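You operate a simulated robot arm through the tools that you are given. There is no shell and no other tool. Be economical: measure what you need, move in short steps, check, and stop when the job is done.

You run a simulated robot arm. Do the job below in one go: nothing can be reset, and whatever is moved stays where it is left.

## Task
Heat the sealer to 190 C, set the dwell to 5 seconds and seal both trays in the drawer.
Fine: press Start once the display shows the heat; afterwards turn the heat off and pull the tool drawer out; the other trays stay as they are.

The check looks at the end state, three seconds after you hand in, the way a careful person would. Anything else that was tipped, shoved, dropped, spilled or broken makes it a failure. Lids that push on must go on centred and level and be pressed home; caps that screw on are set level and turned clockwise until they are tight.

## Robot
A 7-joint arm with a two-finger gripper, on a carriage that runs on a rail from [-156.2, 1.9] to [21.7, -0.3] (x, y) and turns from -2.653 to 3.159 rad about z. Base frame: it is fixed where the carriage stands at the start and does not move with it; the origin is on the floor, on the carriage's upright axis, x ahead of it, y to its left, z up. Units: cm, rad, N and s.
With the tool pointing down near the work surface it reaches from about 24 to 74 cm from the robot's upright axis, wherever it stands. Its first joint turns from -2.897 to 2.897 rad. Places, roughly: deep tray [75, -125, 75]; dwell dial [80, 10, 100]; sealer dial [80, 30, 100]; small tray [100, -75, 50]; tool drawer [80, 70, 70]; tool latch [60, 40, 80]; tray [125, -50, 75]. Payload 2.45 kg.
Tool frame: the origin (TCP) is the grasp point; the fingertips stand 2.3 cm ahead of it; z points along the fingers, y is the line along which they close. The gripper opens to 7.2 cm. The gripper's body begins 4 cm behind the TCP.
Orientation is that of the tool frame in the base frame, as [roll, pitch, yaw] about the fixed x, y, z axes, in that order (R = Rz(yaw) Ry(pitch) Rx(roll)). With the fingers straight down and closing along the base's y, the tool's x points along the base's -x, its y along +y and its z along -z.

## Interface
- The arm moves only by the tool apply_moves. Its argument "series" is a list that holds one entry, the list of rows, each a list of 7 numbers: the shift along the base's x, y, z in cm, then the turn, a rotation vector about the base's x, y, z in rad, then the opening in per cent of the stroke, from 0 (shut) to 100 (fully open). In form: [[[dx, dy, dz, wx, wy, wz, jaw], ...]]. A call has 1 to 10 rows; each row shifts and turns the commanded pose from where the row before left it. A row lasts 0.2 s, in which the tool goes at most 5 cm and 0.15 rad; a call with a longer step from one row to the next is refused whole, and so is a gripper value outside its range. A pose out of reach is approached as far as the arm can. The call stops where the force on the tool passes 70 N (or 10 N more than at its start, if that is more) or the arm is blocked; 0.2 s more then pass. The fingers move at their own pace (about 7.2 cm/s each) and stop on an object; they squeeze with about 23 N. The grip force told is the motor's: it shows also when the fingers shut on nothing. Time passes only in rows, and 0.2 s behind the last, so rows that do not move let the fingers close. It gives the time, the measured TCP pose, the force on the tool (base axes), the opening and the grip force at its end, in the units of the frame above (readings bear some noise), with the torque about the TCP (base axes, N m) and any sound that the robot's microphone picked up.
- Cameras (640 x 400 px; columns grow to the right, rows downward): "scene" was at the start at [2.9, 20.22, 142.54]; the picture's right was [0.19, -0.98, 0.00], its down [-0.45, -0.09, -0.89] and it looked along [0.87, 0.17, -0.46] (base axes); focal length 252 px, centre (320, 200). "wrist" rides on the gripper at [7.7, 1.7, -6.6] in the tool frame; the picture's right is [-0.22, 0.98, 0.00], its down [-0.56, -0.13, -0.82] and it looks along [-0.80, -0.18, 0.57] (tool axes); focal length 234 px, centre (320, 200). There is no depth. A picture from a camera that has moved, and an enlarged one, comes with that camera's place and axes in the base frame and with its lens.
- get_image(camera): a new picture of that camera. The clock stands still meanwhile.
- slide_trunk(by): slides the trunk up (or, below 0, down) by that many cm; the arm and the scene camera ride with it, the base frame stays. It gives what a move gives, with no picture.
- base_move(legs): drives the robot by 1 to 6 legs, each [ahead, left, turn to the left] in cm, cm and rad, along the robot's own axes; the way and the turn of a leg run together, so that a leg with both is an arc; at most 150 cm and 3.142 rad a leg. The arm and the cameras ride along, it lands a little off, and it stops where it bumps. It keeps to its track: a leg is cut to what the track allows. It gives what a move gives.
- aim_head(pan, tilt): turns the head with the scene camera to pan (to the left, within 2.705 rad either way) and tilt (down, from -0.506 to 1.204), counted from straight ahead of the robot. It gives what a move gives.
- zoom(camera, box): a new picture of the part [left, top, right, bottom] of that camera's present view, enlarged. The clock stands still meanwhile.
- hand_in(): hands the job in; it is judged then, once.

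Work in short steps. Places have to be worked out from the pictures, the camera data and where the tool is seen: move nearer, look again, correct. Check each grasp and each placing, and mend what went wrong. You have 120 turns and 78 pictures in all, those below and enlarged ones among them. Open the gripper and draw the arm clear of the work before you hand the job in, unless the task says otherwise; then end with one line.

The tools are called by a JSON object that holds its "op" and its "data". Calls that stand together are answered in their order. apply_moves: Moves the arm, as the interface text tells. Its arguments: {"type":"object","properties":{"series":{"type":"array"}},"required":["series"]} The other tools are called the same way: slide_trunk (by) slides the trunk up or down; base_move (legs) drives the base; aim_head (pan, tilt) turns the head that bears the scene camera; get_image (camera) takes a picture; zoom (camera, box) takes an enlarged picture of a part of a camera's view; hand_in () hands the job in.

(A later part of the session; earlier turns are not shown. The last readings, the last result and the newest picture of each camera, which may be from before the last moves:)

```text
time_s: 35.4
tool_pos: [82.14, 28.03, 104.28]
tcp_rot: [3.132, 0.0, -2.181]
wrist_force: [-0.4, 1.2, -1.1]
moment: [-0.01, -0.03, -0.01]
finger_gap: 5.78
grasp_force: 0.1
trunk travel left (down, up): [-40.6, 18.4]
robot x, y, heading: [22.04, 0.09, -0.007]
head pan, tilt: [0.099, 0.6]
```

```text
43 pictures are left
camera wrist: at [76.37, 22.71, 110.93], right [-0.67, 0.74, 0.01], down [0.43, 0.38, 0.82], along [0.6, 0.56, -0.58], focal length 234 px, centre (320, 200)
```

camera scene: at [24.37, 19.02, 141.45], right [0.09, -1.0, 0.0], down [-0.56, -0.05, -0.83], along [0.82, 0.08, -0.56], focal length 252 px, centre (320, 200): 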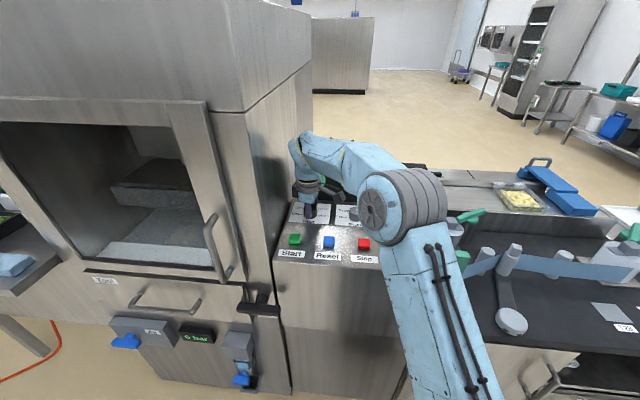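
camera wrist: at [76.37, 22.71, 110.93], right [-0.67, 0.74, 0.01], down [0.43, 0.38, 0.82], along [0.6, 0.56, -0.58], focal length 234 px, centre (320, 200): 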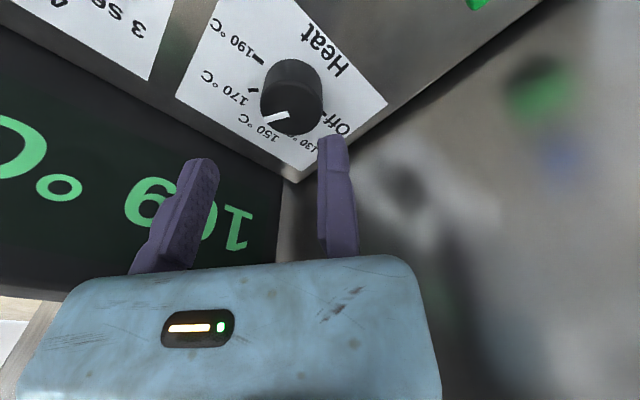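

Display is climbing. The pointer is about 108° from Off, so 72° (1.26 rad) remain. I turn back one notch, lower, grip and turn.

{"op": "apply_moves", "data": {"series": [[[-0.24, 0.24, 0, 0, 0, 0.15, 80], [0, 0, -3, 0, 0, 0, 80], [0, 0, -2.9, 0, 0, 0, 80], [0.4, -0.2, 0, 0, 0, 0, 80], [0, 0, 0, 0, 0, 0, 50], [0, 0, 0, 0, 0, 0, 40], [0, 0, 0, 0, 0, 0, 40]]]}}

{"op": "apply_moves", "data": {"series": [[[0.123, 0.236, 0, 0, 0, -0.14, 40], [0.155, 0.213, 0, 0, 0, -0.14, 40], [0.183, 0.188, 0, 0, 0, -0.14, 40], [0.207, 0.158, 0, 0, 0, -0.14, 40], [0.227, 0.126, 0, 0, 0, -0.14, 40], [0.242, 0.091, 0, 0, 0, -0.14, 40], [0.253, 0.054, 0, 0, 0, -0.14, 40], [0.257, 0.016, 0, 0, 0, -0.14, 40], [0.257, -0.022, 0, 0, 0, -0.14, 40]]]}}

{"op": "apply_moves", "data": {"series": [[[0, 0, 0, 0, 0, 0, 80], [0, 0, 0, 0, 0, 0, 80], [0, 0, 3, 0, 0, 0, 80], [0, 0, 3, 0, 0, 0, 80], [-1, -1, 3, 0, 0, 0, 80]]]}}

{"op": "get_image", "data": {"camera": "wrist"}}

{"op": "zoom", "data": {"camera": "scene", "box": [270, 150, 430, 270]}}

```text
time_s: 37.0
tool_pos: [82.32, 28.18, 98.35]
tcp_rot: [3.13, -0.001, -2.035]
wrist_force: [-8.8, 2.7, -5.9]
moment: [0.91, 0.03, 0.01]
finger_gap: 3.91
grasp_force: 44.8
trunk travel left (down, up): [-40.6, 18.4]
robot x, y, heading: [20.95, -0.01, -0.005]
head pan, tilt: [0.099, 0.6]
```

```text
time_s: 39.0
tool_pos: [84.27, 29.33, 98.52]
tcp_rot: [3.13, 0.002, 2.99]
wrist_force: [0.5, 12.3, -3.5]
moment: [0.31, -0.14, 0.53]
finger_gap: 3.9
grasp_force: 44.9
trunk travel left (down, up): [-40.6, 18.4]
robot x, y, heading: [21.24, -0.51, -0.007]
head pan, tilt: [0.099, 0.6]
```

```text
time_s: 40.2
tool_pos: [83.25, 28.14, 107.35]
tcp_rot: [3.133, -0.001, 2.989]
wrist_force: [0.3, 0.3, -0.9]
moment: [-0.04, 0.01, 0.01]
finger_gap: 5.76
grasp_force: 0.0
trunk travel left (down, up): [-40.6, 18.4]
robot x, y, heading: [21.53, -0.54, -0.004]
head pan, tilt: [0.099, 0.6]
```

```text
42 pictures are left
camera wrist: at [75.85, 30.98, 114.0], right [0.36, 0.93, 0.01], down [0.53, -0.22, 0.82], along [0.76, -0.29, -0.58], focal length 234 px, centre (320, 200)
```

wrist: 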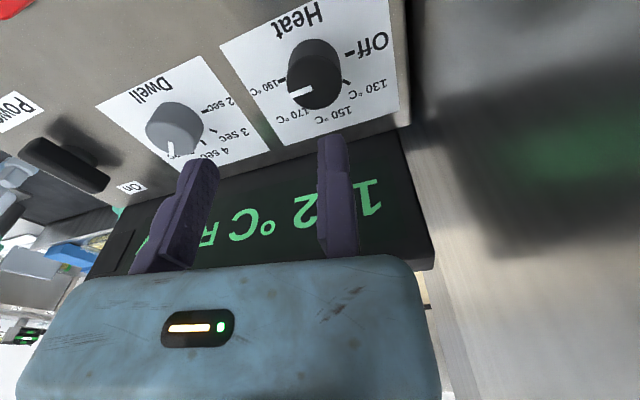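

```text
3.33 times, centred on (350, 210) of scene
camera zoom: at [24.4, 19.07, 141.44], right [0.09, -1.0, 0.0], down [-0.56, -0.05, -0.82], along [0.82, 0.08, -0.57], focal length 841 px, centre (220, 167)
```

zoom: 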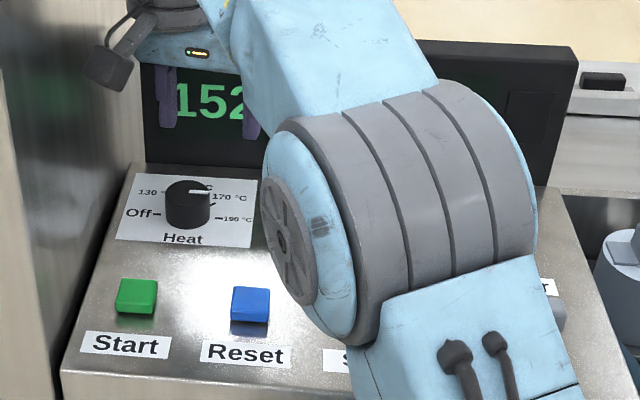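

Heat pointer is on 190; display at 152 and rising. I shut the fingers and go above Start at about (72.6, 29.7, 96) meanwhile.

{"op": "apply_moves", "data": {"series": [[[-3.5, 0, 0, 0, 0, 0.15, 0], [-3.5, 0, -1, 0, 0, 0, 0], [-3.5, 0.5, -2, 0, 0, 0, 0], [0, 0.7, -3, 0, 0, 0, 0], [0, 0, 0, 0, 0, 0, 0]]]}}

{"op": "get_image", "data": {"camera": "wrist"}}

{"op": "zoom", "data": {"camera": "scene", "box": [250, 150, 410, 270]}}

```text
time_s: 41.4
tool_pos: [72.37, 29.39, 101.28]
tcp_rot: [3.13, -0.003, 3.139]
wrist_force: [0.3, -0.1, -0.2]
moment: [0.01, -0.03, 0.0]
finger_gap: 0.0
grasp_force: 22.8
trunk travel left (down, up): [-40.6, 18.4]
robot x, y, heading: [21.4, -0.05, -0.007]
head pan, tilt: [0.099, 0.6]
```

```text
40 pictures are left
camera wrist: at [64.76, 31.07, 107.95], right [0.22, 0.98, 0.01], down [0.56, -0.14, 0.82], along [0.8, -0.17, -0.58], focal length 234 px, centre (320, 200)
```

wrist: 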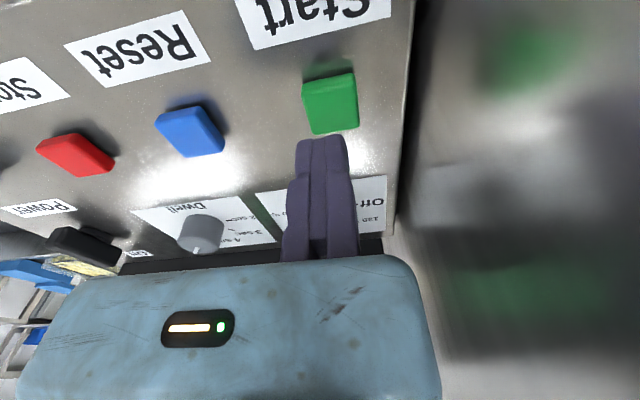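

```text
3.33 times, centred on (330, 210) of scene
camera zoom: at [24.38, 19.04, 141.45], right [0.09, -1.0, 0.0], down [-0.56, -0.05, -0.82], along [0.82, 0.08, -0.57], focal length 841 px, centre (287, 167)
```

zoom: 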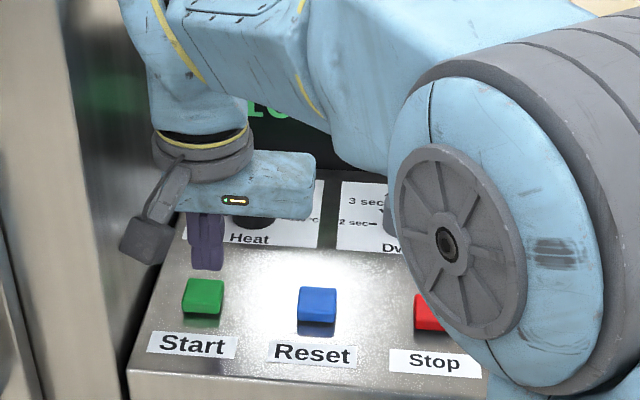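

Aligned with Start within 0.4 cm. I wait for the heat, shifting slightly over the button.

{"op": "apply_moves", "data": {"series": [[[0.3, 0.35, 0, 0, 0, 0, 0], [0, 0, 0, 0, 0, 0, 0], [0, 0, 0, 0, 0, 0, 0], [0, 0, 0, 0, 0, 0, 0], [0, 0, 0, 0, 0, 0, 0], [0, 0, 0, 0, 0, 0, 0], [0, 0, 0, 0, 0, 0, 0], [0, 0, 0, 0, 0, 0, 0], [0, 0, 0, 0, 0, 0, 0], [0, 0, 0, 0, 0, 0, 0]]]}}

{"op": "aim_head", "data": {"pan": -0.1, "tilt": 0.6}}

{"op": "get_image", "data": {"camera": "scene"}}

```text
time_s: 43.6
tool_pos: [72.91, 29.72, 101.45]
tcp_rot: [3.132, -0.002, 3.138]
wrist_force: [0.3, -0.1, 0.7]
moment: [-0.01, 0.0, 0.03]
finger_gap: 0.0
grasp_force: 23.1
trunk travel left (down, up): [-40.6, 18.4]
robot x, y, heading: [21.41, -0.28, -0.008]
head pan, tilt: [0.099, 0.6]
```

```text
time_s: 44.3
tool_pos: [72.85, 29.69, 101.25]
tcp_rot: [3.131, -0.002, 3.139]
wrist_force: [-0.5, 0.6, -0.8]
moment: [-0.03, 0.01, -0.04]
finger_gap: 0.01
grasp_force: 22.6
trunk travel left (down, up): [-40.6, 18.4]
robot x, y, heading: [21.62, -0.33, -0.007]
head pan, tilt: [-0.099, 0.6]
```

```text
38 pictures are left
camera scene: at [24.35, 17.28, 141.45], right [-0.11, -0.99, 0.0], down [-0.56, 0.06, -0.83], along [0.82, -0.09, -0.56], focal length 252 px, centre (320, 200)
```

scene: 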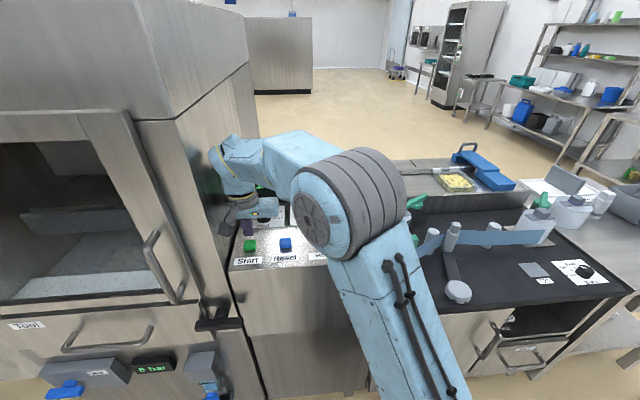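

The display is hidden by the arm. Meanwhile I look into the chamber through the window, and then lift the hand to read the display.

{"op": "apply_moves", "data": {"series": [[[0, -2, 4, 0, 0, 0, 0], [-2, -2, 4, 0, 0, 0, 0], [-2, -2, 4, 0, 0, 0, 0], [-2, -2, 4, 0, 0, 0, 0], [-2, -2, 4, 0, 0, 0, 0]]]}}

{"op": "get_image", "data": {"camera": "wrist"}}

{"op": "aim_head", "data": {"pan": 0.6, "tilt": 0.6}}

{"op": "get_image", "data": {"camera": "scene"}}

```text
time_s: 45.5
tool_pos: [64.91, 19.89, 121.47]
tcp_rot: [3.133, -0.001, 3.139]
wrist_force: [0.9, -0.1, -0.3]
moment: [0.02, 0.04, -0.03]
finger_gap: 0.0
grasp_force: 22.8
trunk travel left (down, up): [-40.6, 18.4]
robot x, y, heading: [21.1, -0.4, -0.009]
head pan, tilt: [-0.099, 0.6]
```

```text
37 pictures are left
camera wrist: at [57.17, 21.55, 128.07], right [0.22, 0.98, 0.01], down [0.56, -0.14, 0.82], along [0.8, -0.17, -0.58], focal length 234 px, centre (320, 200)
```

wrist: 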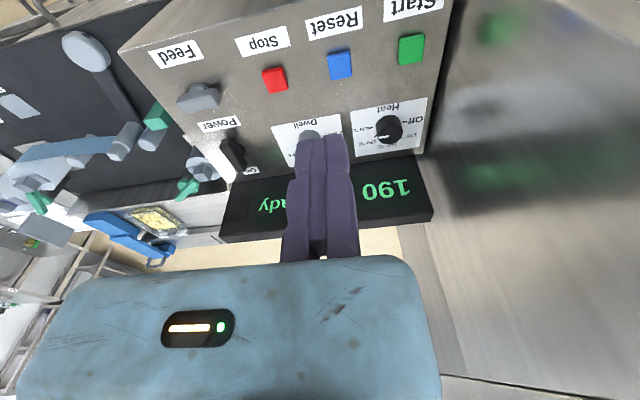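

```text
time_s: 46.6
tool_pos: [65.0, 19.83, 121.4]
tcp_rot: [3.132, -0.001, 3.137]
wrist_force: [-1.0, 0.1, 0.8]
moment: [-0.01, -0.03, 0.01]
finger_gap: 0.03
grasp_force: 22.4
trunk travel left (down, up): [-40.6, 18.4]
robot x, y, heading: [21.33, -0.32, -0.01]
head pan, tilt: [0.6, 0.6]
```

```text
36 pictures are left
camera scene: at [22.9, 23.15, 141.45], right [0.56, -0.83, 0.0], down [-0.47, -0.32, -0.83], along [0.68, 0.46, -0.56], focal length 252 px, centre (320, 200)
```

scene: 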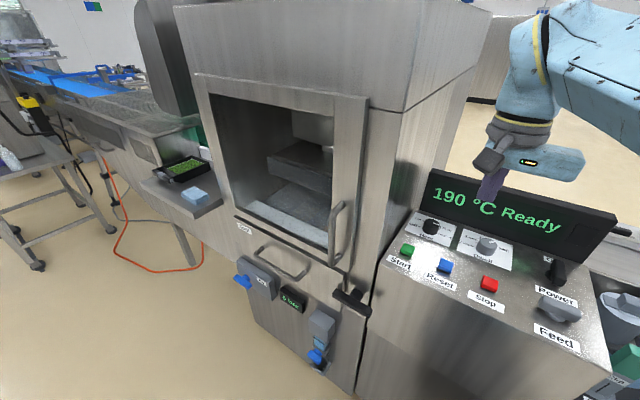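

Display: 190 °C Ready. I zoom into the chamber to check film and trays.

{"op": "zoom", "data": {"camera": "scene", "box": [200, 90, 370, 290]}}

{"op": "zoom", "data": {"camera": "scene", "box": [225, 250, 385, 370]}}

```text
2.00 times, centred on (285, 190) of scene
camera zoom: at [22.9, 23.15, 141.45], right [0.56, -0.83, 0.0], down [-0.47, -0.32, -0.83], along [0.68, 0.46, -0.56], focal length 504 px, centre (390, 220)
```

zoom: 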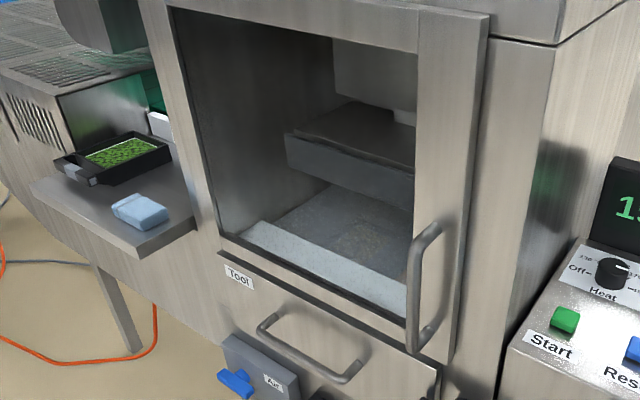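

```text
3.33 times, centred on (305, 310) of scene
camera zoom: at [22.9, 23.15, 141.45], right [0.56, -0.83, 0.0], down [-0.47, -0.32, -0.83], along [0.68, 0.46, -0.56], focal length 841 px, centre (370, -167)
```

zoom: 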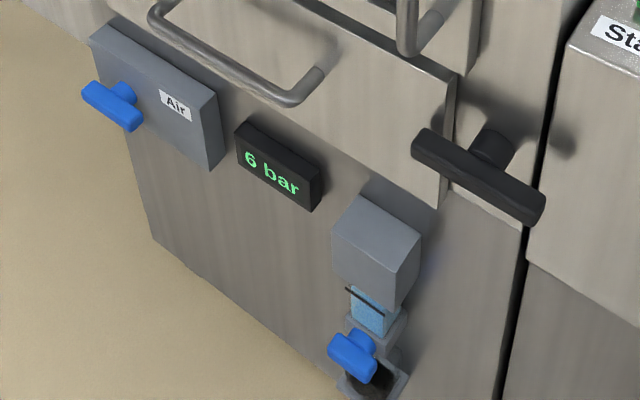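

Film lies in the chamber, air is at 6 bar, the latch lies across the drawer and the display says Ready. I return to Start and press it.

{"op": "apply_moves", "data": {"series": [[[2, 2, -4, 0, 0, 0, 0], [2, 2, -4, 0, 0, 0, 0], [2, 2, -4, 0, 0, 0, 0], [2, 2, -4, 0, 0, 0, 0], [0, 2, -3.6, 0, 0, 0, 0], [-0.1, 0, -1.5, 0, 0, 0, 0], [0, 0, -1, 0, 0, 0, 0]]]}}

{"op": "get_image", "data": {"camera": "wrist"}}

```text
time_s: 48.2
tool_pos: [73.15, 29.88, 99.29]
tcp_rot: [3.131, -0.002, 3.137]
wrist_force: [-0.6, 0.5, 0.5]
moment: [0.03, 0.0, -0.04]
finger_gap: 0.0
grasp_force: 23.5
trunk travel left (down, up): [-40.6, 18.4]
robot x, y, heading: [21.33, -0.02, -0.007]
head pan, tilt: [0.6, 0.6]
```

```text
33 pictures are left
camera wrist: at [65.42, 31.52, 105.9], right [0.22, 0.98, 0.01], down [0.56, -0.14, 0.82], along [0.8, -0.17, -0.58], focal length 234 px, centre (320, 200)
```

wrist: 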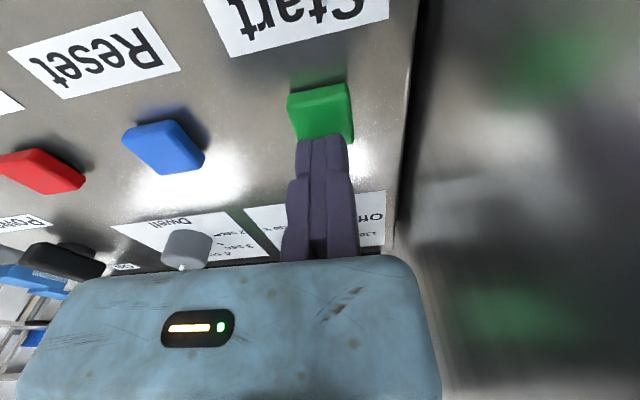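

The tips are 1 cm above the button, slightly far; I shift 0.6 cm back and press in small steps.

{"op": "apply_moves", "data": {"series": [[[-0.6, 0.1, 0, 0, 0, 0, 0], [0, 0, -0.6, 0, 0, 0, 0], [0, 0, -0.5, 0, 0, 0, 0], [0, 0, -0.4, 0, 0, 0, 0], [0, 0, -0.3, 0, 0, 0, 0]]]}}

{"op": "zoom", "data": {"camera": "scene", "box": [360, 150, 620, 310]}}

```text
time_s: 49.4
tool_pos: [72.42, 29.83, 97.84]
tcp_rot: [3.129, 0.004, 3.136]
wrist_force: [5.1, 0.8, 19.8]
moment: [0.01, -0.12, 0.04]
finger_gap: 0.63
grasp_force: 28.3
trunk travel left (down, up): [-40.6, 18.4]
robot x, y, heading: [21.12, -0.27, -0.01]
head pan, tilt: [0.6, 0.6]
heard: click
```

```text
2.46 times, centred on (490, 230) of scene
camera zoom: at [22.85, 23.1, 141.49], right [0.56, -0.83, 0.0], down [-0.47, -0.32, -0.83], along [0.68, 0.46, -0.56], focal length 621 px, centre (-98, 126)
```

zoom: 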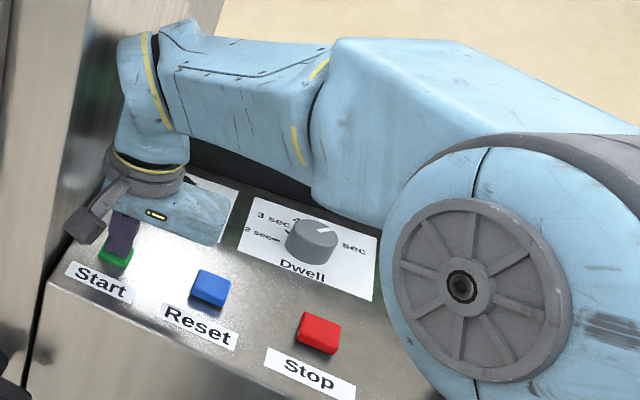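

A click was heard. I lift off and clear the display to read it.

{"op": "apply_moves", "data": {"series": [[[0, 0, 3, 0, 0, 0, 0], [0, -2, 4, 0, 0, 0, 0], [-2, -2, 4, 0, 0, 0, 0], [-2, -2, 4, 0, 0, 0, 0], [-2, -2, 4, 0, 0, 0, 0], [-2, -2, 4, 0, 0, 0, 0]]]}}

{"op": "get_image", "data": {"camera": "scene"}}

```text
time_s: 50.8
tool_pos: [64.3, 20.06, 120.83]
tcp_rot: [3.129, -0.004, 3.138]
wrist_force: [-0.3, 0.0, 0.0]
moment: [0.0, 0.02, 0.0]
finger_gap: 0.01
grasp_force: 28.1
trunk travel left (down, up): [-40.6, 18.4]
robot x, y, heading: [21.62, -0.21, -0.006]
head pan, tilt: [0.6, 0.6]
```

```text
31 pictures are left
camera scene: at [22.91, 23.18, 141.44], right [0.56, -0.83, 0.0], down [-0.47, -0.32, -0.82], along [0.68, 0.46, -0.57], focal length 252 px, centre (320, 200)
```

scene: 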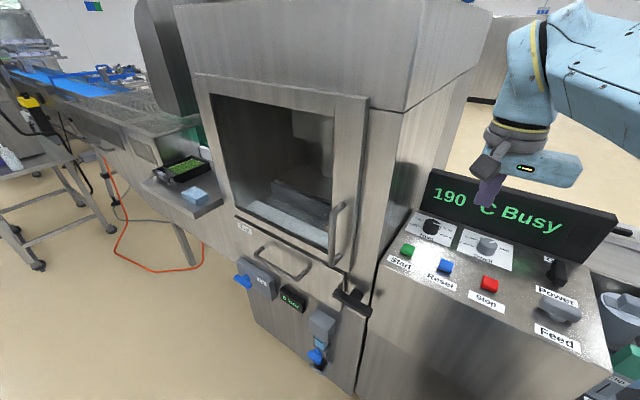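

"Busy" – the tool is pressing. I wait out the 5 s cycle here.

{"op": "apply_moves", "data": {"series": [[[0, 0, 0, 0, 0, 0, 80], [0, 0, 0, 0, 0, 0, 80], [0, 0, 0, 0, 0, 0, 80], [0, 0, 0, 0, 0, 0, 80], [0, 0, 0, 0, 0, 0, 80], [0, 0, 0, 0, 0, 0, 80], [0, 0, 0, 0, 0, 0, 80], [0, 0, 0, 0, 0, 0, 80], [0, 0, 0, 0, 0, 0, 80], [0, 0, 0, 0, 0, 0, 80]]]}}

{"op": "apply_moves", "data": {"series": [[[0, 0, 0, 0, 0, 0, 80], [0, 0, 0, 0, 0, 0, 80], [0, 0, 0, 0, 0, 0, 80], [0, 0, 0, 0, 0, 0, 80], [0, 0, 0, 0, 0, 0, 80], [0, 0, 0, 0, 0, 0, 80], [0, 0, 0, 0, 0, 0, 80], [0, 0, 0, 0, 0, 0, 80], [0, 0, 0, 0, 0, 0, 80], [0, 0, 0, 0, 0, 0, 80]]]}}

{"op": "apply_moves", "data": {"series": [[[0, 0, 0, 0, 0, 0, 80], [0, 0, 0, 0, 0, 0, 80], [0, 0, 0, 0, 0, 0, 80], [0, 0, 0, 0, 0, 0, 80], [0, 0, 0, 0, 0, 0, 80], [0, 0, 0, 0, 0, 0, 80], [0, 0, 0, 0, 0, 0, 80], [0, 0, 0, 0, 0, 0, 80]]]}}

{"op": "get_image", "data": {"camera": "scene"}}

```text
time_s: 53.0
tool_pos: [64.34, 19.97, 120.88]
tcp_rot: [3.131, -0.001, 3.136]
wrist_force: [-0.4, -0.2, 0.5]
moment: [0.01, -0.02, 0.02]
finger_gap: 5.75
grasp_force: 0.0
trunk travel left (down, up): [-40.6, 18.4]
robot x, y, heading: [21.41, -0.28, -0.011]
head pan, tilt: [0.6, 0.6]
```

```text
time_s: 55.2
tool_pos: [64.52, 19.95, 120.79]
tcp_rot: [3.131, -0.002, 3.139]
wrist_force: [-0.1, 0.4, 0.6]
moment: [0.01, 0.01, -0.01]
finger_gap: 5.74
grasp_force: 0.1
trunk travel left (down, up): [-40.6, 18.4]
robot x, y, heading: [21.56, -0.14, -0.007]
head pan, tilt: [0.6, 0.6]
```

```text
time_s: 57.0
tool_pos: [64.38, 20.01, 120.65]
tcp_rot: [3.132, -0.003, 3.139]
wrist_force: [-0.2, 0.0, -0.8]
moment: [0.03, 0.01, 0.02]
finger_gap: 5.74
grasp_force: 0.0
trunk travel left (down, up): [-40.6, 18.4]
robot x, y, heading: [21.45, 0.13, -0.005]
head pan, tilt: [0.6, 0.6]
```

```text
30 pictures are left
camera scene: at [22.9, 23.15, 141.45], right [0.56, -0.83, 0.0], down [-0.47, -0.32, -0.83], along [0.68, 0.46, -0.56], focal length 252 px, centre (320, 200)
```

scene: 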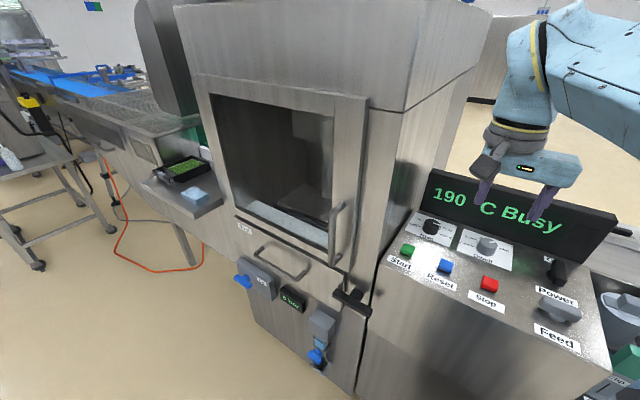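

Still "Busy"; the plate is low on the film. I wait two seconds more.

{"op": "apply_moves", "data": {"series": [[[0, 0, 0, 0, 0, 0, 80], [0, 0, 0, 0, 0, 0, 80], [0, 0, 0, 0, 0, 0, 80], [0, 0, 0, 0, 0, 0, 80], [0, 0, 0, 0, 0, 0, 80], [0, 0, 0, 0, 0, 0, 80], [0, 0, 0, 0, 0, 0, 80], [0, 0, 0, 0, 0, 0, 80], [0, 0, 0, 0, 0, 0, 80], [0, 0, 0, 0, 0, 0, 80]]]}}

{"op": "apply_moves", "data": {"series": [[[0, 0, 0, 0, 0, 0, 80], [0, 0, 0, 0, 0, 0, 80], [0, 0, 0, 0, 0, 0, 80], [0, 0, 0, 0, 0, 0, 80], [0, 0, 0, 0, 0, 0, 80], [0, 0, 0, 0, 0, 0, 80], [0, 0, 0, 0, 0, 0, 80], [0, 0, 0, 0, 0, 0, 80], [0, 0, 0, 0, 0, 0, 80], [0, 0, 0, 0, 0, 0, 80]]]}}

{"op": "get_image", "data": {"camera": "scene"}}

```text
time_s: 59.2
tool_pos: [64.33, 20.0, 120.79]
tcp_rot: [3.13, 0.0, 3.138]
wrist_force: [-0.5, 1.4, 0.3]
moment: [-0.01, -0.02, -0.04]
finger_gap: 5.77
grasp_force: 0.0
trunk travel left (down, up): [-40.6, 18.4]
robot x, y, heading: [21.36, 0.07, -0.008]
head pan, tilt: [0.6, 0.6]
```

```text
time_s: 61.4
tool_pos: [64.35, 20.03, 120.54]
tcp_rot: [3.131, -0.001, 3.139]
wrist_force: [0.6, -0.6, 0.5]
moment: [-0.02, 0.0, -0.02]
finger_gap: 5.77
grasp_force: 0.0
trunk travel left (down, up): [-40.6, 18.4]
robot x, y, heading: [21.61, -0.17, -0.003]
head pan, tilt: [0.6, 0.6]
```

```text
29 pictures are left
camera scene: at [22.9, 23.15, 141.45], right [0.56, -0.83, 0.0], down [-0.47, -0.32, -0.83], along [0.68, 0.46, -0.56], focal length 252 px, centre (320, 200)
```

scene: 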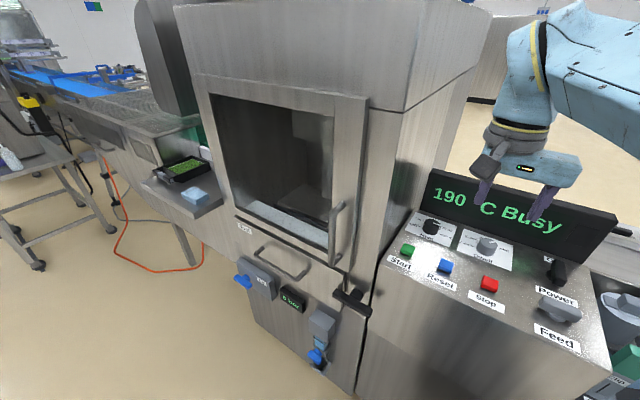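

Twelve seconds after Start it is still Busy. I look closely at the chamber and the gauge.

{"op": "zoom", "data": {"camera": "scene", "box": [200, 90, 400, 390]}}

{"op": "zoom", "data": {"camera": "scene", "box": [380, 160, 620, 310]}}

```text
1.33 times, centred on (300, 240) of scene
camera zoom: at [22.9, 23.15, 141.45], right [0.56, -0.83, 0.0], down [-0.47, -0.32, -0.83], along [0.68, 0.46, -0.56], focal length 336 px, centre (347, 147)
```

zoom: 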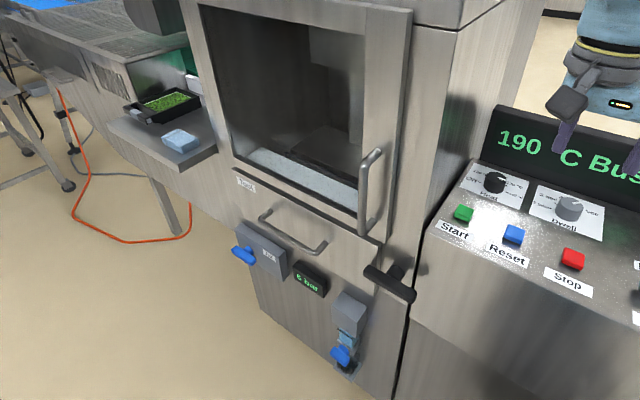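

```text
2.67 times, centred on (500, 235) of scene
camera zoom: at [22.9, 23.15, 141.45], right [0.56, -0.83, 0.0], down [-0.47, -0.32, -0.83], along [0.68, 0.46, -0.56], focal length 673 px, centre (-160, 107)
```

zoom: 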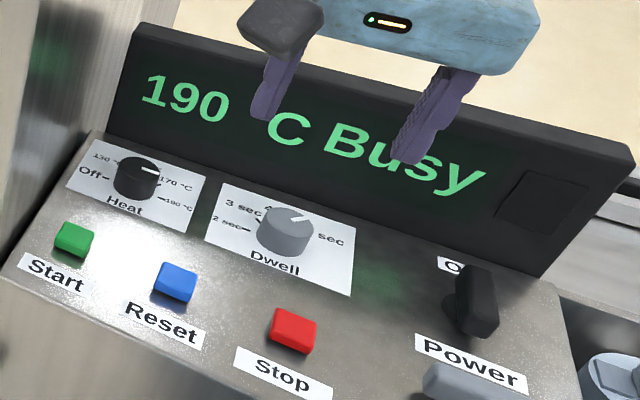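

The plate is down and the cycle still runs. I wait about 6 s more.

{"op": "apply_moves", "data": {"series": [[[0, 0, 0, 0, 0, 0, 80], [0, 0, 0, 0, 0, 0, 80], [0, 0, 0, 0, 0, 0, 80], [0, 0, 0, 0, 0, 0, 80], [0, 0, 0, 0, 0, 0, 80], [0, 0, 0, 0, 0, 0, 80], [0, 0, 0, 0, 0, 0, 80], [0, 0, 0, 0, 0, 0, 80], [0, 0, 0, 0, 0, 0, 80], [0, 0, 0, 0, 0, 0, 80]]]}}

{"op": "apply_moves", "data": {"series": [[[0, 0, 0, 0, 0, 0, 80], [0, 0, 0, 0, 0, 0, 80], [0, 0, 0, 0, 0, 0, 80], [0, 0, 0, 0, 0, 0, 80], [0, 0, 0, 0, 0, 0, 80], [0, 0, 0, 0, 0, 0, 80], [0, 0, 0, 0, 0, 0, 80], [0, 0, 0, 0, 0, 0, 80], [0, 0, 0, 0, 0, 0, 80], [0, 0, 0, 0, 0, 0, 80]]]}}

{"op": "apply_moves", "data": {"series": [[[0, 0, 0, 0, 0, 0, 80], [0, 0, 0, 0, 0, 0, 80], [0, 0, 0, 0, 0, 0, 80], [0, 0, 0, 0, 0, 0, 80], [0, 0, 0, 0, 0, 0, 80], [0, 0, 0, 0, 0, 0, 80], [0, 0, 0, 0, 0, 0, 80], [0, 0, 0, 0, 0, 0, 80], [0, 0, 0, 0, 0, 0, 80], [0, 0, 0, 0, 0, 0, 80]]]}}

{"op": "get_image", "data": {"camera": "scene"}}

```text
time_s: 63.6
tool_pos: [64.22, 19.94, 120.67]
tcp_rot: [3.131, -0.003, 3.139]
wrist_force: [0.6, 0.1, -0.5]
moment: [-0.01, -0.02, 0.01]
finger_gap: 5.79
grasp_force: 0.0
trunk travel left (down, up): [-40.6, 18.4]
robot x, y, heading: [21.51, -0.58, -0.009]
head pan, tilt: [0.6, 0.6]
```

```text
time_s: 65.8
tool_pos: [64.28, 19.98, 120.77]
tcp_rot: [3.131, 0.0, 3.139]
wrist_force: [-0.7, -0.5, -0.3]
moment: [0.02, -0.04, -0.03]
finger_gap: 5.75
grasp_force: 0.0
trunk travel left (down, up): [-40.6, 18.4]
robot x, y, heading: [21.66, 0.02, -0.006]
head pan, tilt: [0.6, 0.6]
```

```text
time_s: 68.0
tool_pos: [64.3, 20.04, 120.89]
tcp_rot: [3.132, -0.002, 3.139]
wrist_force: [-0.3, -0.6, -0.6]
moment: [-0.01, 0.03, 0.02]
finger_gap: 5.77
grasp_force: 0.1
trunk travel left (down, up): [-40.6, 18.4]
robot x, y, heading: [21.26, -0.36, -0.007]
head pan, tilt: [0.6, 0.6]
```

```text
26 pictures are left
camera scene: at [22.9, 23.15, 141.45], right [0.56, -0.83, 0.0], down [-0.47, -0.32, -0.83], along [0.68, 0.46, -0.56], focal length 252 px, centre (320, 200)
```

scene: 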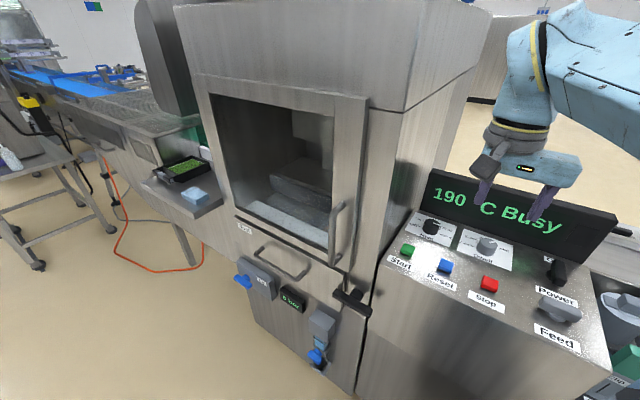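

The plate is rising again – the cycle is ending. I go to the heat knob to turn it off.

{"op": "apply_moves", "data": {"series": [[[3.3, 1.3, -2.6, 0, 0, 0, 80], [3.3, 1.5, -2.6, 0, 0, 0, 80], [3.3, 1.5, -2.6, 0, 0, 0, 80], [3.3, 1.6, -2.6, 0, 0, 0, 80], [3.3, 1.6, -2.6, 0, 0, 0, 80], [3.2, 1.8, -2.6, 0, 0, 0, 80], [0, 0.1, 0, 0, 0, 0, 80]]]}}

{"op": "get_image", "data": {"camera": "wrist"}}

```text
time_s: 69.6
tool_pos: [84.22, 29.3, 104.76]
tcp_rot: [3.131, -0.001, 3.138]
wrist_force: [1.0, -0.1, -0.3]
moment: [-0.01, -0.01, 0.0]
finger_gap: 5.75
grasp_force: 0.1
trunk travel left (down, up): [-40.6, 18.4]
robot x, y, heading: [21.31, -0.32, -0.011]
head pan, tilt: [0.6, 0.6]
```

```text
25 pictures are left
camera wrist: at [76.42, 30.94, 111.48], right [0.22, 0.98, 0.01], down [0.56, -0.14, 0.82], along [0.8, -0.17, -0.58], focal length 234 px, centre (320, 200)
```

wrist: 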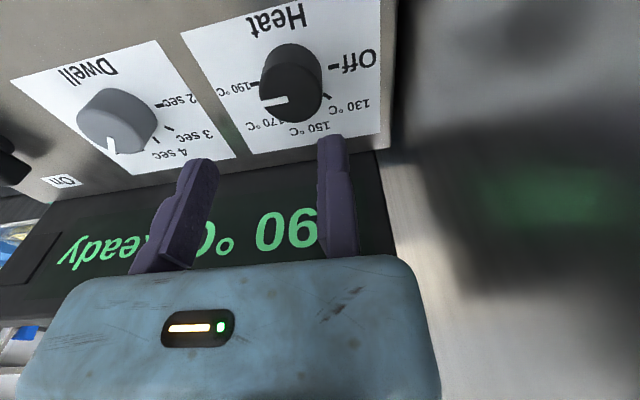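

Display shows Ready: the seal cycle is done. I lower around the heat knob, grip it and turn counter‑clockwise by 1.5 rad, then lift.

{"op": "apply_moves", "data": {"series": [[[0, 0.1, -3, 0, 0, 0, 80], [0, 0, -3.4, 0, 0, 0, 80], [0, -0.25, 0, 0, 0, 0, 80], [0, 0, 0, 0, 0, 0, 50], [0, 0, 0, 0, 0, 0, 40], [0, 0, 0, 0, 0, 0, 40]]]}}

{"op": "apply_moves", "data": {"series": [[[-0.291, -0.022, 0, 0, 0, 0.15, 40], [-0.285, -0.065, 0, 0, 0, 0.15, 40], [-0.272, -0.107, 0, 0, 0, 0.15, 40], [-0.253, -0.147, 0, 0, 0, 0.15, 40], [-0.228, -0.182, 0, 0, 0, 0.15, 40], [-0.198, -0.215, 0, 0, 0, 0.15, 40], [-0.164, -0.242, 0, 0, 0, 0.15, 40], [-0.126, -0.263, 0, 0, 0, 0.15, 40], [-0.086, -0.28, 0, 0, 0, 0.15, 40], [-0.042, -0.289, 0, 0, 0, 0.15, 40]]]}}

{"op": "apply_moves", "data": {"series": [[[0, 0, 0, 0, 0, 0, 80], [0, 0, 0, 0, 0, 0, 80], [0, 0, 3, 0, 0, 0, 80], [0, 0, 3, 0, 0, 0, 80]]]}}

{"op": "get_image", "data": {"camera": "wrist"}}

```text
time_s: 70.3
tool_pos: [84.13, 29.17, 100.03]
tcp_rot: [3.116, 0.032, 3.141]
wrist_force: [-1.7, -0.7, 22.7]
moment: [-0.03, 0.19, 0.03]
finger_gap: 5.78
grasp_force: 0.2
trunk travel left (down, up): [-40.6, 18.4]
robot x, y, heading: [21.11, -0.27, -0.006]
head pan, tilt: [0.6, 0.6]
stopped in row 3: the force on the tool passed its limit at 78 N (the readings are from after the stop); the commanded pose is now the measured one
```

```text
time_s: 72.5
tool_pos: [82.14, 27.58, 100.07]
tcp_rot: [3.124, 0.031, -1.64]
wrist_force: [2.6, 5.6, 39.6]
moment: [-0.16, -1.37, 0.11]
finger_gap: 3.21
grasp_force: 2.7
trunk travel left (down, up): [-40.6, 18.4]
robot x, y, heading: [21.51, -0.5, -0.009]
head pan, tilt: [0.6, 0.6]
```

```text
time_s: 73.5
tool_pos: [82.32, 27.09, 105.59]
tcp_rot: [3.118, 0.022, -1.643]
wrist_force: [0.2, 0.2, 0.5]
moment: [0.01, 0.01, 0.0]
finger_gap: 5.76
grasp_force: 0.1
trunk travel left (down, up): [-40.6, 18.4]
robot x, y, heading: [21.43, -0.36, -0.008]
head pan, tilt: [0.6, 0.6]
```

```text
24 pictures are left
camera wrist: at [80.27, 19.36, 111.99], right [-0.96, 0.29, 0.03], down [0.18, 0.53, 0.83], along [0.22, 0.8, -0.56], focal length 234 px, centre (320, 200)
```

wrist: 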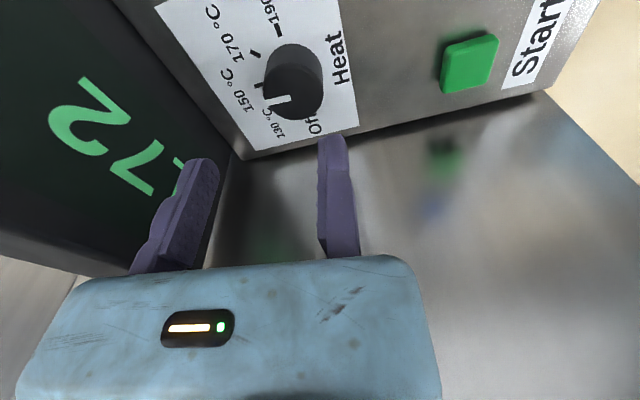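

The fixed finger had landed on the knob's rim, but the knob still turned: pointer is at about 85° (150). I level the tool, swing back above the knob with more clearance on the pad side.

{"op": "apply_moves", "data": {"series": [[[0, 0, 0, -0.024, -0.022, 0, 80], [0.15, 0.29, 0, 0, 0, -0.149, 80], [0.15, 0.29, 0, 0, 0, -0.149, 80], [0.15, 0.29, 0, 0, 0, -0.149, 80], [0.15, 0.29, 0, 0, 0, -0.149, 80], [0.15, 0.29, 0, 0, 0, -0.149, 80], [0.15, 0.29, 0, 0, 0, -0.149, 80], [0.16, 0.29, 0, 0, 0, -0.149, 80], [0.16, 0.29, 0, 0, 0, -0.149, 80], [0.16, 0.29, 0, 0, 0, -0.149, 80]]]}}

{"op": "apply_moves", "data": {"series": [[[0, 0, -3, 0, 0, 0, 80], [0, 0, -3, 0, 0, 0, 80], [0, 0, -1.2, 0, 0, 0, 80], [0, 0, 0, 0, 0, 0, 80]]]}}

{"op": "get_image", "data": {"camera": "wrist"}}

```text
time_s: 75.7
tool_pos: [83.64, 30.02, 105.51]
tcp_rot: [-3.141, 0.002, -2.986]
wrist_force: [-0.1, -0.7, -0.1]
moment: [-0.01, -0.01, 0.0]
finger_gap: 5.76
grasp_force: 0.1
trunk travel left (down, up): [-40.6, 18.4]
robot x, y, heading: [21.35, -0.1, -0.009]
head pan, tilt: [0.6, 0.6]
```

```text
time_s: 76.7
tool_pos: [83.54, 30.06, 98.19]
tcp_rot: [3.142, 0.004, -2.985]
wrist_force: [-0.1, 0.0, -0.4]
moment: [-0.01, 0.01, 0.0]
finger_gap: 5.75
grasp_force: 0.1
trunk travel left (down, up): [-40.6, 18.4]
robot x, y, heading: [21.8, 0.05, -0.007]
head pan, tilt: [0.6, 0.6]
```

```text
23 pictures are left
camera wrist: at [75.61, 30.56, 104.78], right [0.06, 1.0, 0.0], down [0.57, -0.04, 0.82], along [0.82, -0.05, -0.57], focal length 234 px, centre (320, 200)
```

wrist: 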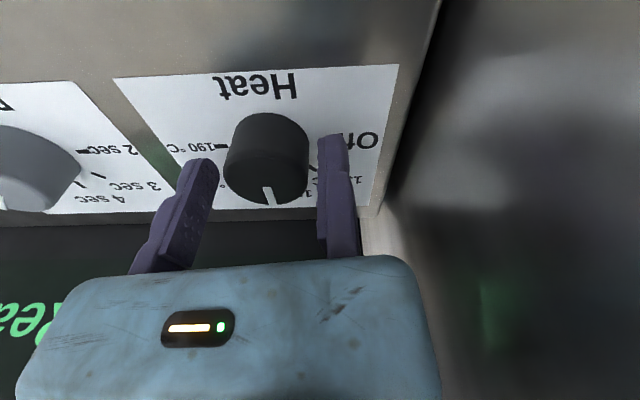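

Clean fit; 0.65 cm gap at the fixed pad. I close it, grip and turn the rest of the way to Off.

{"op": "apply_moves", "data": {"series": [[[0.1, -0.65, 0, 0, 0, 0, 80], [0, 0, 0, 0, 0, 0, 50], [0, 0, 0, 0, 0, 0, 40], [0, 0, 0, 0, 0, 0, 40]]]}}

{"op": "apply_moves", "data": {"series": [[[-0.285, -0.067, 0, 0, 0, 0.15, 40], [-0.271, -0.108, 0, 0, 0, 0.15, 40], [-0.253, -0.149, 0, 0, 0, 0.15, 40], [-0.227, -0.185, 0, 0, 0, 0.15, 40], [-0.196, -0.215, 0, 0, 0, 0.15, 40], [-0.163, -0.243, 0, 0, 0, 0.15, 40], [-0.124, -0.264, 0, 0, 0, 0.15, 40], [-0.083, -0.279, 0, 0, 0, 0.15, 40], [-0.041, -0.29, 0, 0, 0, 0.15, 40], [0.003, -0.292, 0, 0, 0, 0.15, 40]]]}}

{"op": "get_image", "data": {"camera": "wrist"}}

```text
time_s: 77.7
tool_pos: [83.75, 29.42, 98.28]
tcp_rot: [-3.14, 0.003, -2.984]
wrist_force: [-0.1, -2.3, -1.4]
moment: [-0.08, -0.17, -0.03]
finger_gap: 3.89
grasp_force: 44.6
trunk travel left (down, up): [-40.6, 18.4]
robot x, y, heading: [21.47, -0.21, -0.017]
head pan, tilt: [0.6, 0.6]
```

```text
time_s: 79.9
tool_pos: [82.15, 27.31, 98.38]
tcp_rot: [3.139, 0.003, -1.481]
wrist_force: [-13.5, -10.5, -24.8]
moment: [-0.8, 0.66, -0.17]
finger_gap: 3.87
grasp_force: 44.7
trunk travel left (down, up): [-40.6, 18.4]
robot x, y, heading: [21.38, -0.09, -0.004]
head pan, tilt: [0.6, 0.6]
```

```text
22 pictures are left
camera wrist: at [81.14, 19.39, 104.89], right [-0.99, 0.13, 0.0], down [0.08, 0.57, 0.82], along [0.1, 0.81, -0.57], focal length 234 px, centre (320, 200)
```

wrist: 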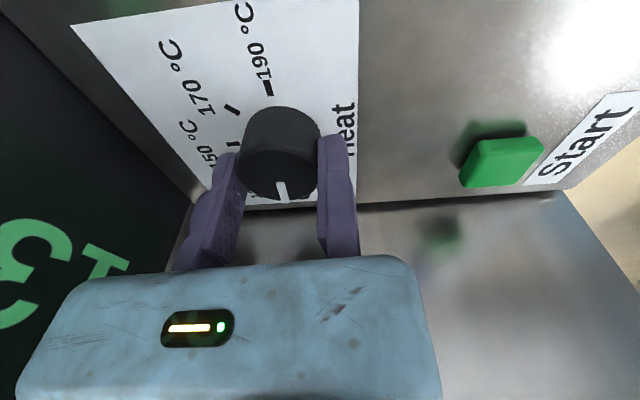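

The pointer is on Off. A last nudge of 0.05 rad, then I release, lift and check it with the display.

{"op": "apply_moves", "data": {"series": [[[0, -0.1, 0, 0, 0, 0.05, 40], [0, 0, 0, 0, 0, 0, 40], [0, 0, 0, 0, 0, 0, 80], [0, 0, 0, 0, 0, 0, 80], [0, 0, 3, 0, 0, 0, 80], [0, -1, 4, 0, 0, 0, 80], [-2, -2, 4, 0, 0, -0.15, 80], [-3, -2, 3, 0, 0, -0.15, 80], [-3, -2, 3, 0, 0, -0.15, 80]]]}}

{"op": "aim_head", "data": {"pan": 0.75, "tilt": 0.85}}

{"op": "get_image", "data": {"camera": "scene"}}

```text
time_s: 81.9
tool_pos: [74.57, 20.34, 115.5]
tcp_rot: [-3.141, 0.006, -1.887]
wrist_force: [-0.7, 0.7, 0.4]
moment: [-0.02, 0.02, 0.01]
finger_gap: 5.75
grasp_force: 0.0
trunk travel left (down, up): [-40.6, 18.4]
robot x, y, heading: [21.3, -0.14, -0.006]
head pan, tilt: [0.6, 0.6]
```

```text
time_s: 82.7
tool_pos: [74.58, 20.25, 115.26]
tcp_rot: [3.141, 0.002, -1.884]
wrist_force: [0.1, -1.0, 0.9]
moment: [-0.03, -0.01, 0.0]
finger_gap: 5.76
grasp_force: 0.0
trunk travel left (down, up): [-40.6, 18.4]
robot x, y, heading: [21.87, 0.17, -0.005]
head pan, tilt: [0.75, 0.85]
```

```text
21 pictures are left
camera scene: at [21.33, 23.5, 139.37], right [0.68, -0.74, 0.0], down [-0.55, -0.51, -0.66], along [0.49, 0.45, -0.75], focal length 252 px, centre (320, 200)
```

scene: 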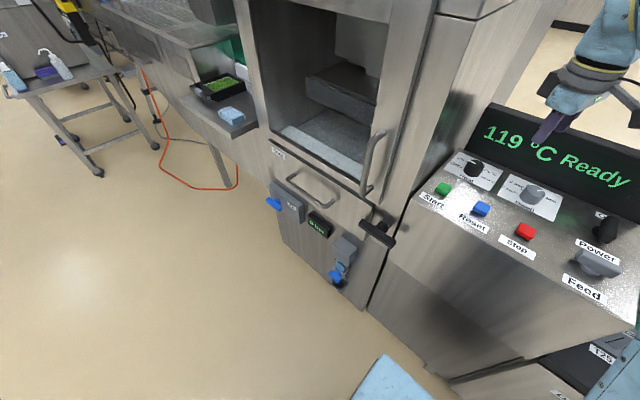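

Cooling: 119 °C. Heat is off. Next the latch, near (62.5, 39, 79); I zoom to see its hub and the drawer handle.

{"op": "zoom", "data": {"camera": "scene", "box": [260, 140, 420, 260]}}

{"op": "base_move", "data": {"legs": [[-45, 0, 0]]}}

{"op": "aim_head", "data": {"pan": 0.5, "tilt": 0.6}}

{"op": "get_image", "data": {"camera": "scene"}}

```text
3.33 times, centred on (340, 200) of scene
camera zoom: at [21.33, 23.5, 139.37], right [0.68, -0.74, 0.0], down [-0.55, -0.51, -0.66], along [0.49, 0.45, -0.75], focal length 841 px, centre (253, 200)
```

zoom: 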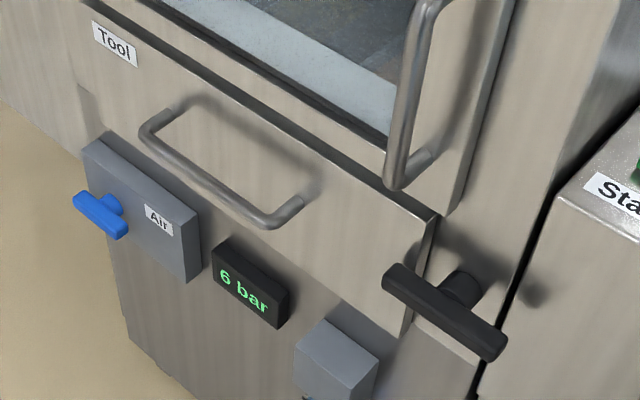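

```text
time_s: 85.5
tool_pos: [27.75, 21.58, 115.5]
tcp_rot: [-3.141, 0.004, -1.873]
wrist_force: [0.3, -0.2, 0.9]
moment: [0.0, 0.01, -0.02]
finger_gap: 5.77
grasp_force: 0.1
trunk travel left (down, up): [-40.6, 18.4]
robot x, y, heading: [-25.27, 0.23, 0.005]
head pan, tilt: [0.75, 0.85]
```

```text
time_s: 86.3
tool_pos: [27.61, 21.49, 115.42]
tcp_rot: [-3.142, 0.002, -1.874]
wrist_force: [-0.1, -0.5, -0.4]
moment: [0.06, 0.04, -0.02]
finger_gap: 5.77
grasp_force: 0.1
trunk travel left (down, up): [-40.6, 18.4]
robot x, y, heading: [-25.3, 0.22, 0.006]
head pan, tilt: [0.499, 0.6]
```

```text
19 pictures are left
camera scene: at [-23.6, 23.0, 141.44], right [0.48, -0.88, 0.0], down [-0.5, -0.27, -0.82], along [0.72, 0.4, -0.57], focal length 252 px, centre (320, 200)
```

scene: 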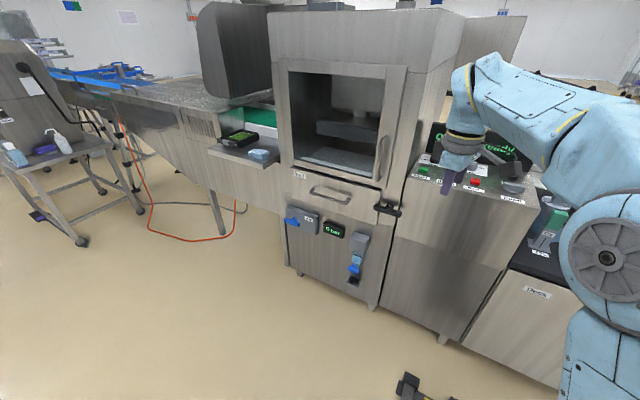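

The latch bar centre works out at (62, 39, 79.5), lying along y with its hub behind. I lower the trunk 20 cm and turn the tool to point forward, closing vertically.

{"op": "slide_trunk", "data": {"by": -20}}

{"op": "apply_moves", "data": {"series": [[[0, 0, 0, 0, 0, 0.15, 80], [0, 0, 0, 0, 0, 0.153, 80], [0, 0, 0, 0, -0.15, 0, 80], [0, 0, 0, 0, -0.15, 0, 80], [0, 0, 0, 0, -0.15, 0, 80], [0, 0, 0, 0, -0.15, 0, 80], [0, 0, 0, 0, -0.15, 0, 80], [0, 0, 0, 0, -0.15, 0, 80], [0, 0, 0, 0, -0.15, 0, 80], [0, 0, 0, 0, -0.15, 0, 80]]]}}

{"op": "apply_moves", "data": {"series": [[[0, 0, 0, 0, -0.15, 0, 80], [0, 0, 0, 0, -0.15, 0, 80], [0, 0, 0, 0, -0.07, 0, 80], [0, 0, 0, 0, 0, 0, 80]]]}}

```text
time_s: 88.5
tool_pos: [27.75, 21.6, 95.35]
tcp_rot: [-3.142, 0.005, -1.871]
wrist_force: [0.2, 0.0, -0.2]
moment: [-0.01, 0.0, 0.04]
finger_gap: 5.75
grasp_force: 0.0
trunk travel left (down, up): [-20.6, 38.4]
robot x, y, heading: [-25.17, 0.63, 0.002]
head pan, tilt: [0.499, 0.6]
```

```text
refused: row 2 steps farther than a row can; nothing moved
```

```text
time_s: 89.5
tool_pos: [27.67, 21.43, 95.38]
tcp_rot: [-2.786, 0.111, -1.851]
wrist_force: [-0.7, -0.7, -1.0]
moment: [0.0, -0.03, -0.01]
finger_gap: 5.73
grasp_force: 0.1
trunk travel left (down, up): [-20.6, 38.4]
robot x, y, heading: [-25.19, 0.5, 0.006]
head pan, tilt: [0.499, 0.6]
```

One call was refused (0.153 rad), the second turned 0.37 rad of pitch. I finish pitch (−1.2) and correct the roll about −x by 0.3.

{"op": "apply_moves", "data": {"series": [[[0, 0, 0, 0, -0.15, 0, 80], [0, 0, 0, 0, -0.15, 0, 80], [0, 0, 0, 0, -0.15, 0, 80], [0, 0, 0, 0, -0.15, 0, 80], [0, 0, 0, 0, -0.15, 0, 80], [0, 0, 0, 0, -0.15, 0, 80], [0, 0, 0, 0, -0.15, 0, 80], [0, 0, 0, 0, -0.15, 0, 80], [0, 0, 0, -0.15, 0, 0, 80], [0, 0, 0, -0.15, 0, 0, 80]]]}}

{"op": "get_image", "data": {"camera": "wrist"}}

```text
time_s: 91.7
tool_pos: [27.66, 21.54, 95.37]
tcp_rot: [-1.57, 0.0, -1.569]
wrist_force: [-0.5, 0.5, 0.1]
moment: [0.0, 0.01, 0.01]
finger_gap: 5.76
grasp_force: 0.1
trunk travel left (down, up): [-20.6, 38.4]
robot x, y, heading: [-24.89, 0.21, 0.004]
head pan, tilt: [0.499, 0.6]
```

```text
18 pictures are left
camera wrist: at [21.13, 13.78, 93.71], right [0.0, 0.22, -0.98], down [-0.82, 0.56, 0.12], along [0.57, 0.8, 0.18], focal length 234 px, centre (320, 200)
```

wrist: 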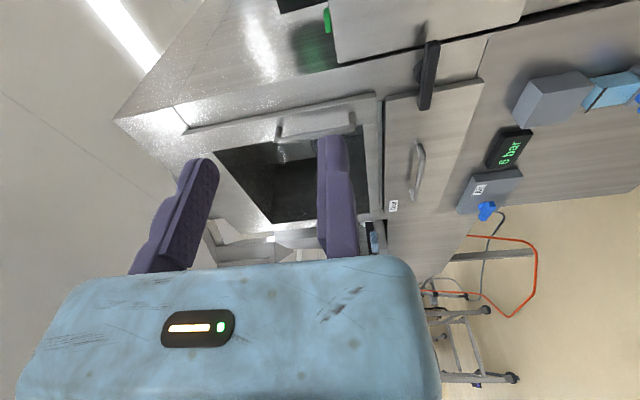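

The tool points forward, closing vertically. Latch again at (62, 38.5, 79.8), drawer handle at about (62, 64, 79). I line up in y and z, then drive ahead 27 cm.

{"op": "apply_moves", "data": {"series": [[[0, 3.4, -3.4, 0, 0, 0, 80], [0, 3.4, -3.4, 0, 0, 0, 80], [0, 3.4, -3.4, 0, 0, 0, 80], [0, 3.4, -3.4, 0, 0, 0, 80], [0, 3.4, -3.4, 0, 0, 0, 80], [0, 0, 0, 0, 0, 0, 80]]]}}

{"op": "base_move", "data": {"legs": [[27, 0, 0]]}}

{"op": "get_image", "data": {"camera": "wrist"}}

{"op": "get_image", "data": {"camera": "scene"}}

```text
time_s: 93.1
tool_pos: [28.01, 38.62, 78.39]
tcp_rot: [-1.571, 0.003, -1.568]
wrist_force: [0.4, -0.1, 0.0]
moment: [0.02, -0.01, 0.01]
finger_gap: 5.74
grasp_force: 0.0
trunk travel left (down, up): [-20.6, 38.4]
robot x, y, heading: [-24.84, 0.21, 0.005]
head pan, tilt: [0.499, 0.6]
```

```text
time_s: 95.1
tool_pos: [55.6, 37.97, 78.33]
tcp_rot: [-1.572, 0.002, -1.575]
wrist_force: [-0.9, -0.5, 0.2]
moment: [-0.02, 0.02, 0.0]
finger_gap: 5.75
grasp_force: 0.1
trunk travel left (down, up): [-20.6, 38.4]
robot x, y, heading: [2.38, 0.07, -0.001]
head pan, tilt: [0.499, 0.6]
```

```text
17 pictures are left
camera wrist: at [48.88, 30.23, 76.57], right [0.0, 0.22, -0.98], down [-0.82, 0.56, 0.13], along [0.58, 0.8, 0.18], focal length 234 px, centre (320, 200)
```

wrist: 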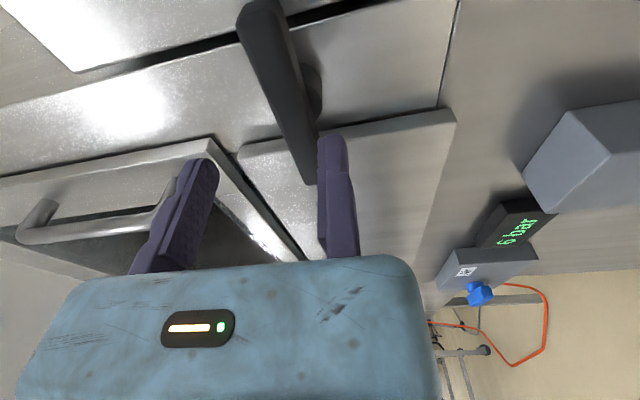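

```text
16 pictures are left
camera scene: at [3.88, 22.64, 121.45], right [0.48, -0.88, 0.0], down [-0.5, -0.27, -0.83], along [0.72, 0.39, -0.56], focal length 252 px, centre (320, 200)
```

scene: 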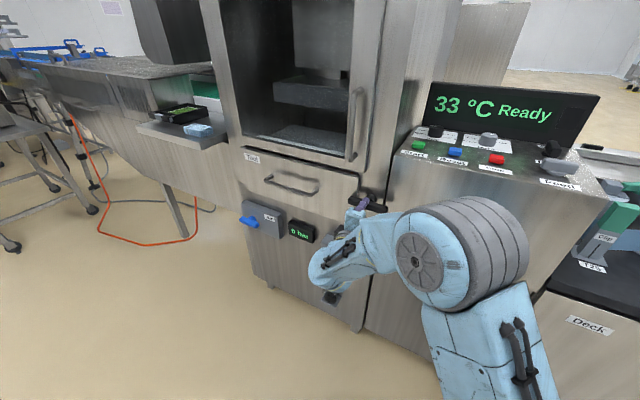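

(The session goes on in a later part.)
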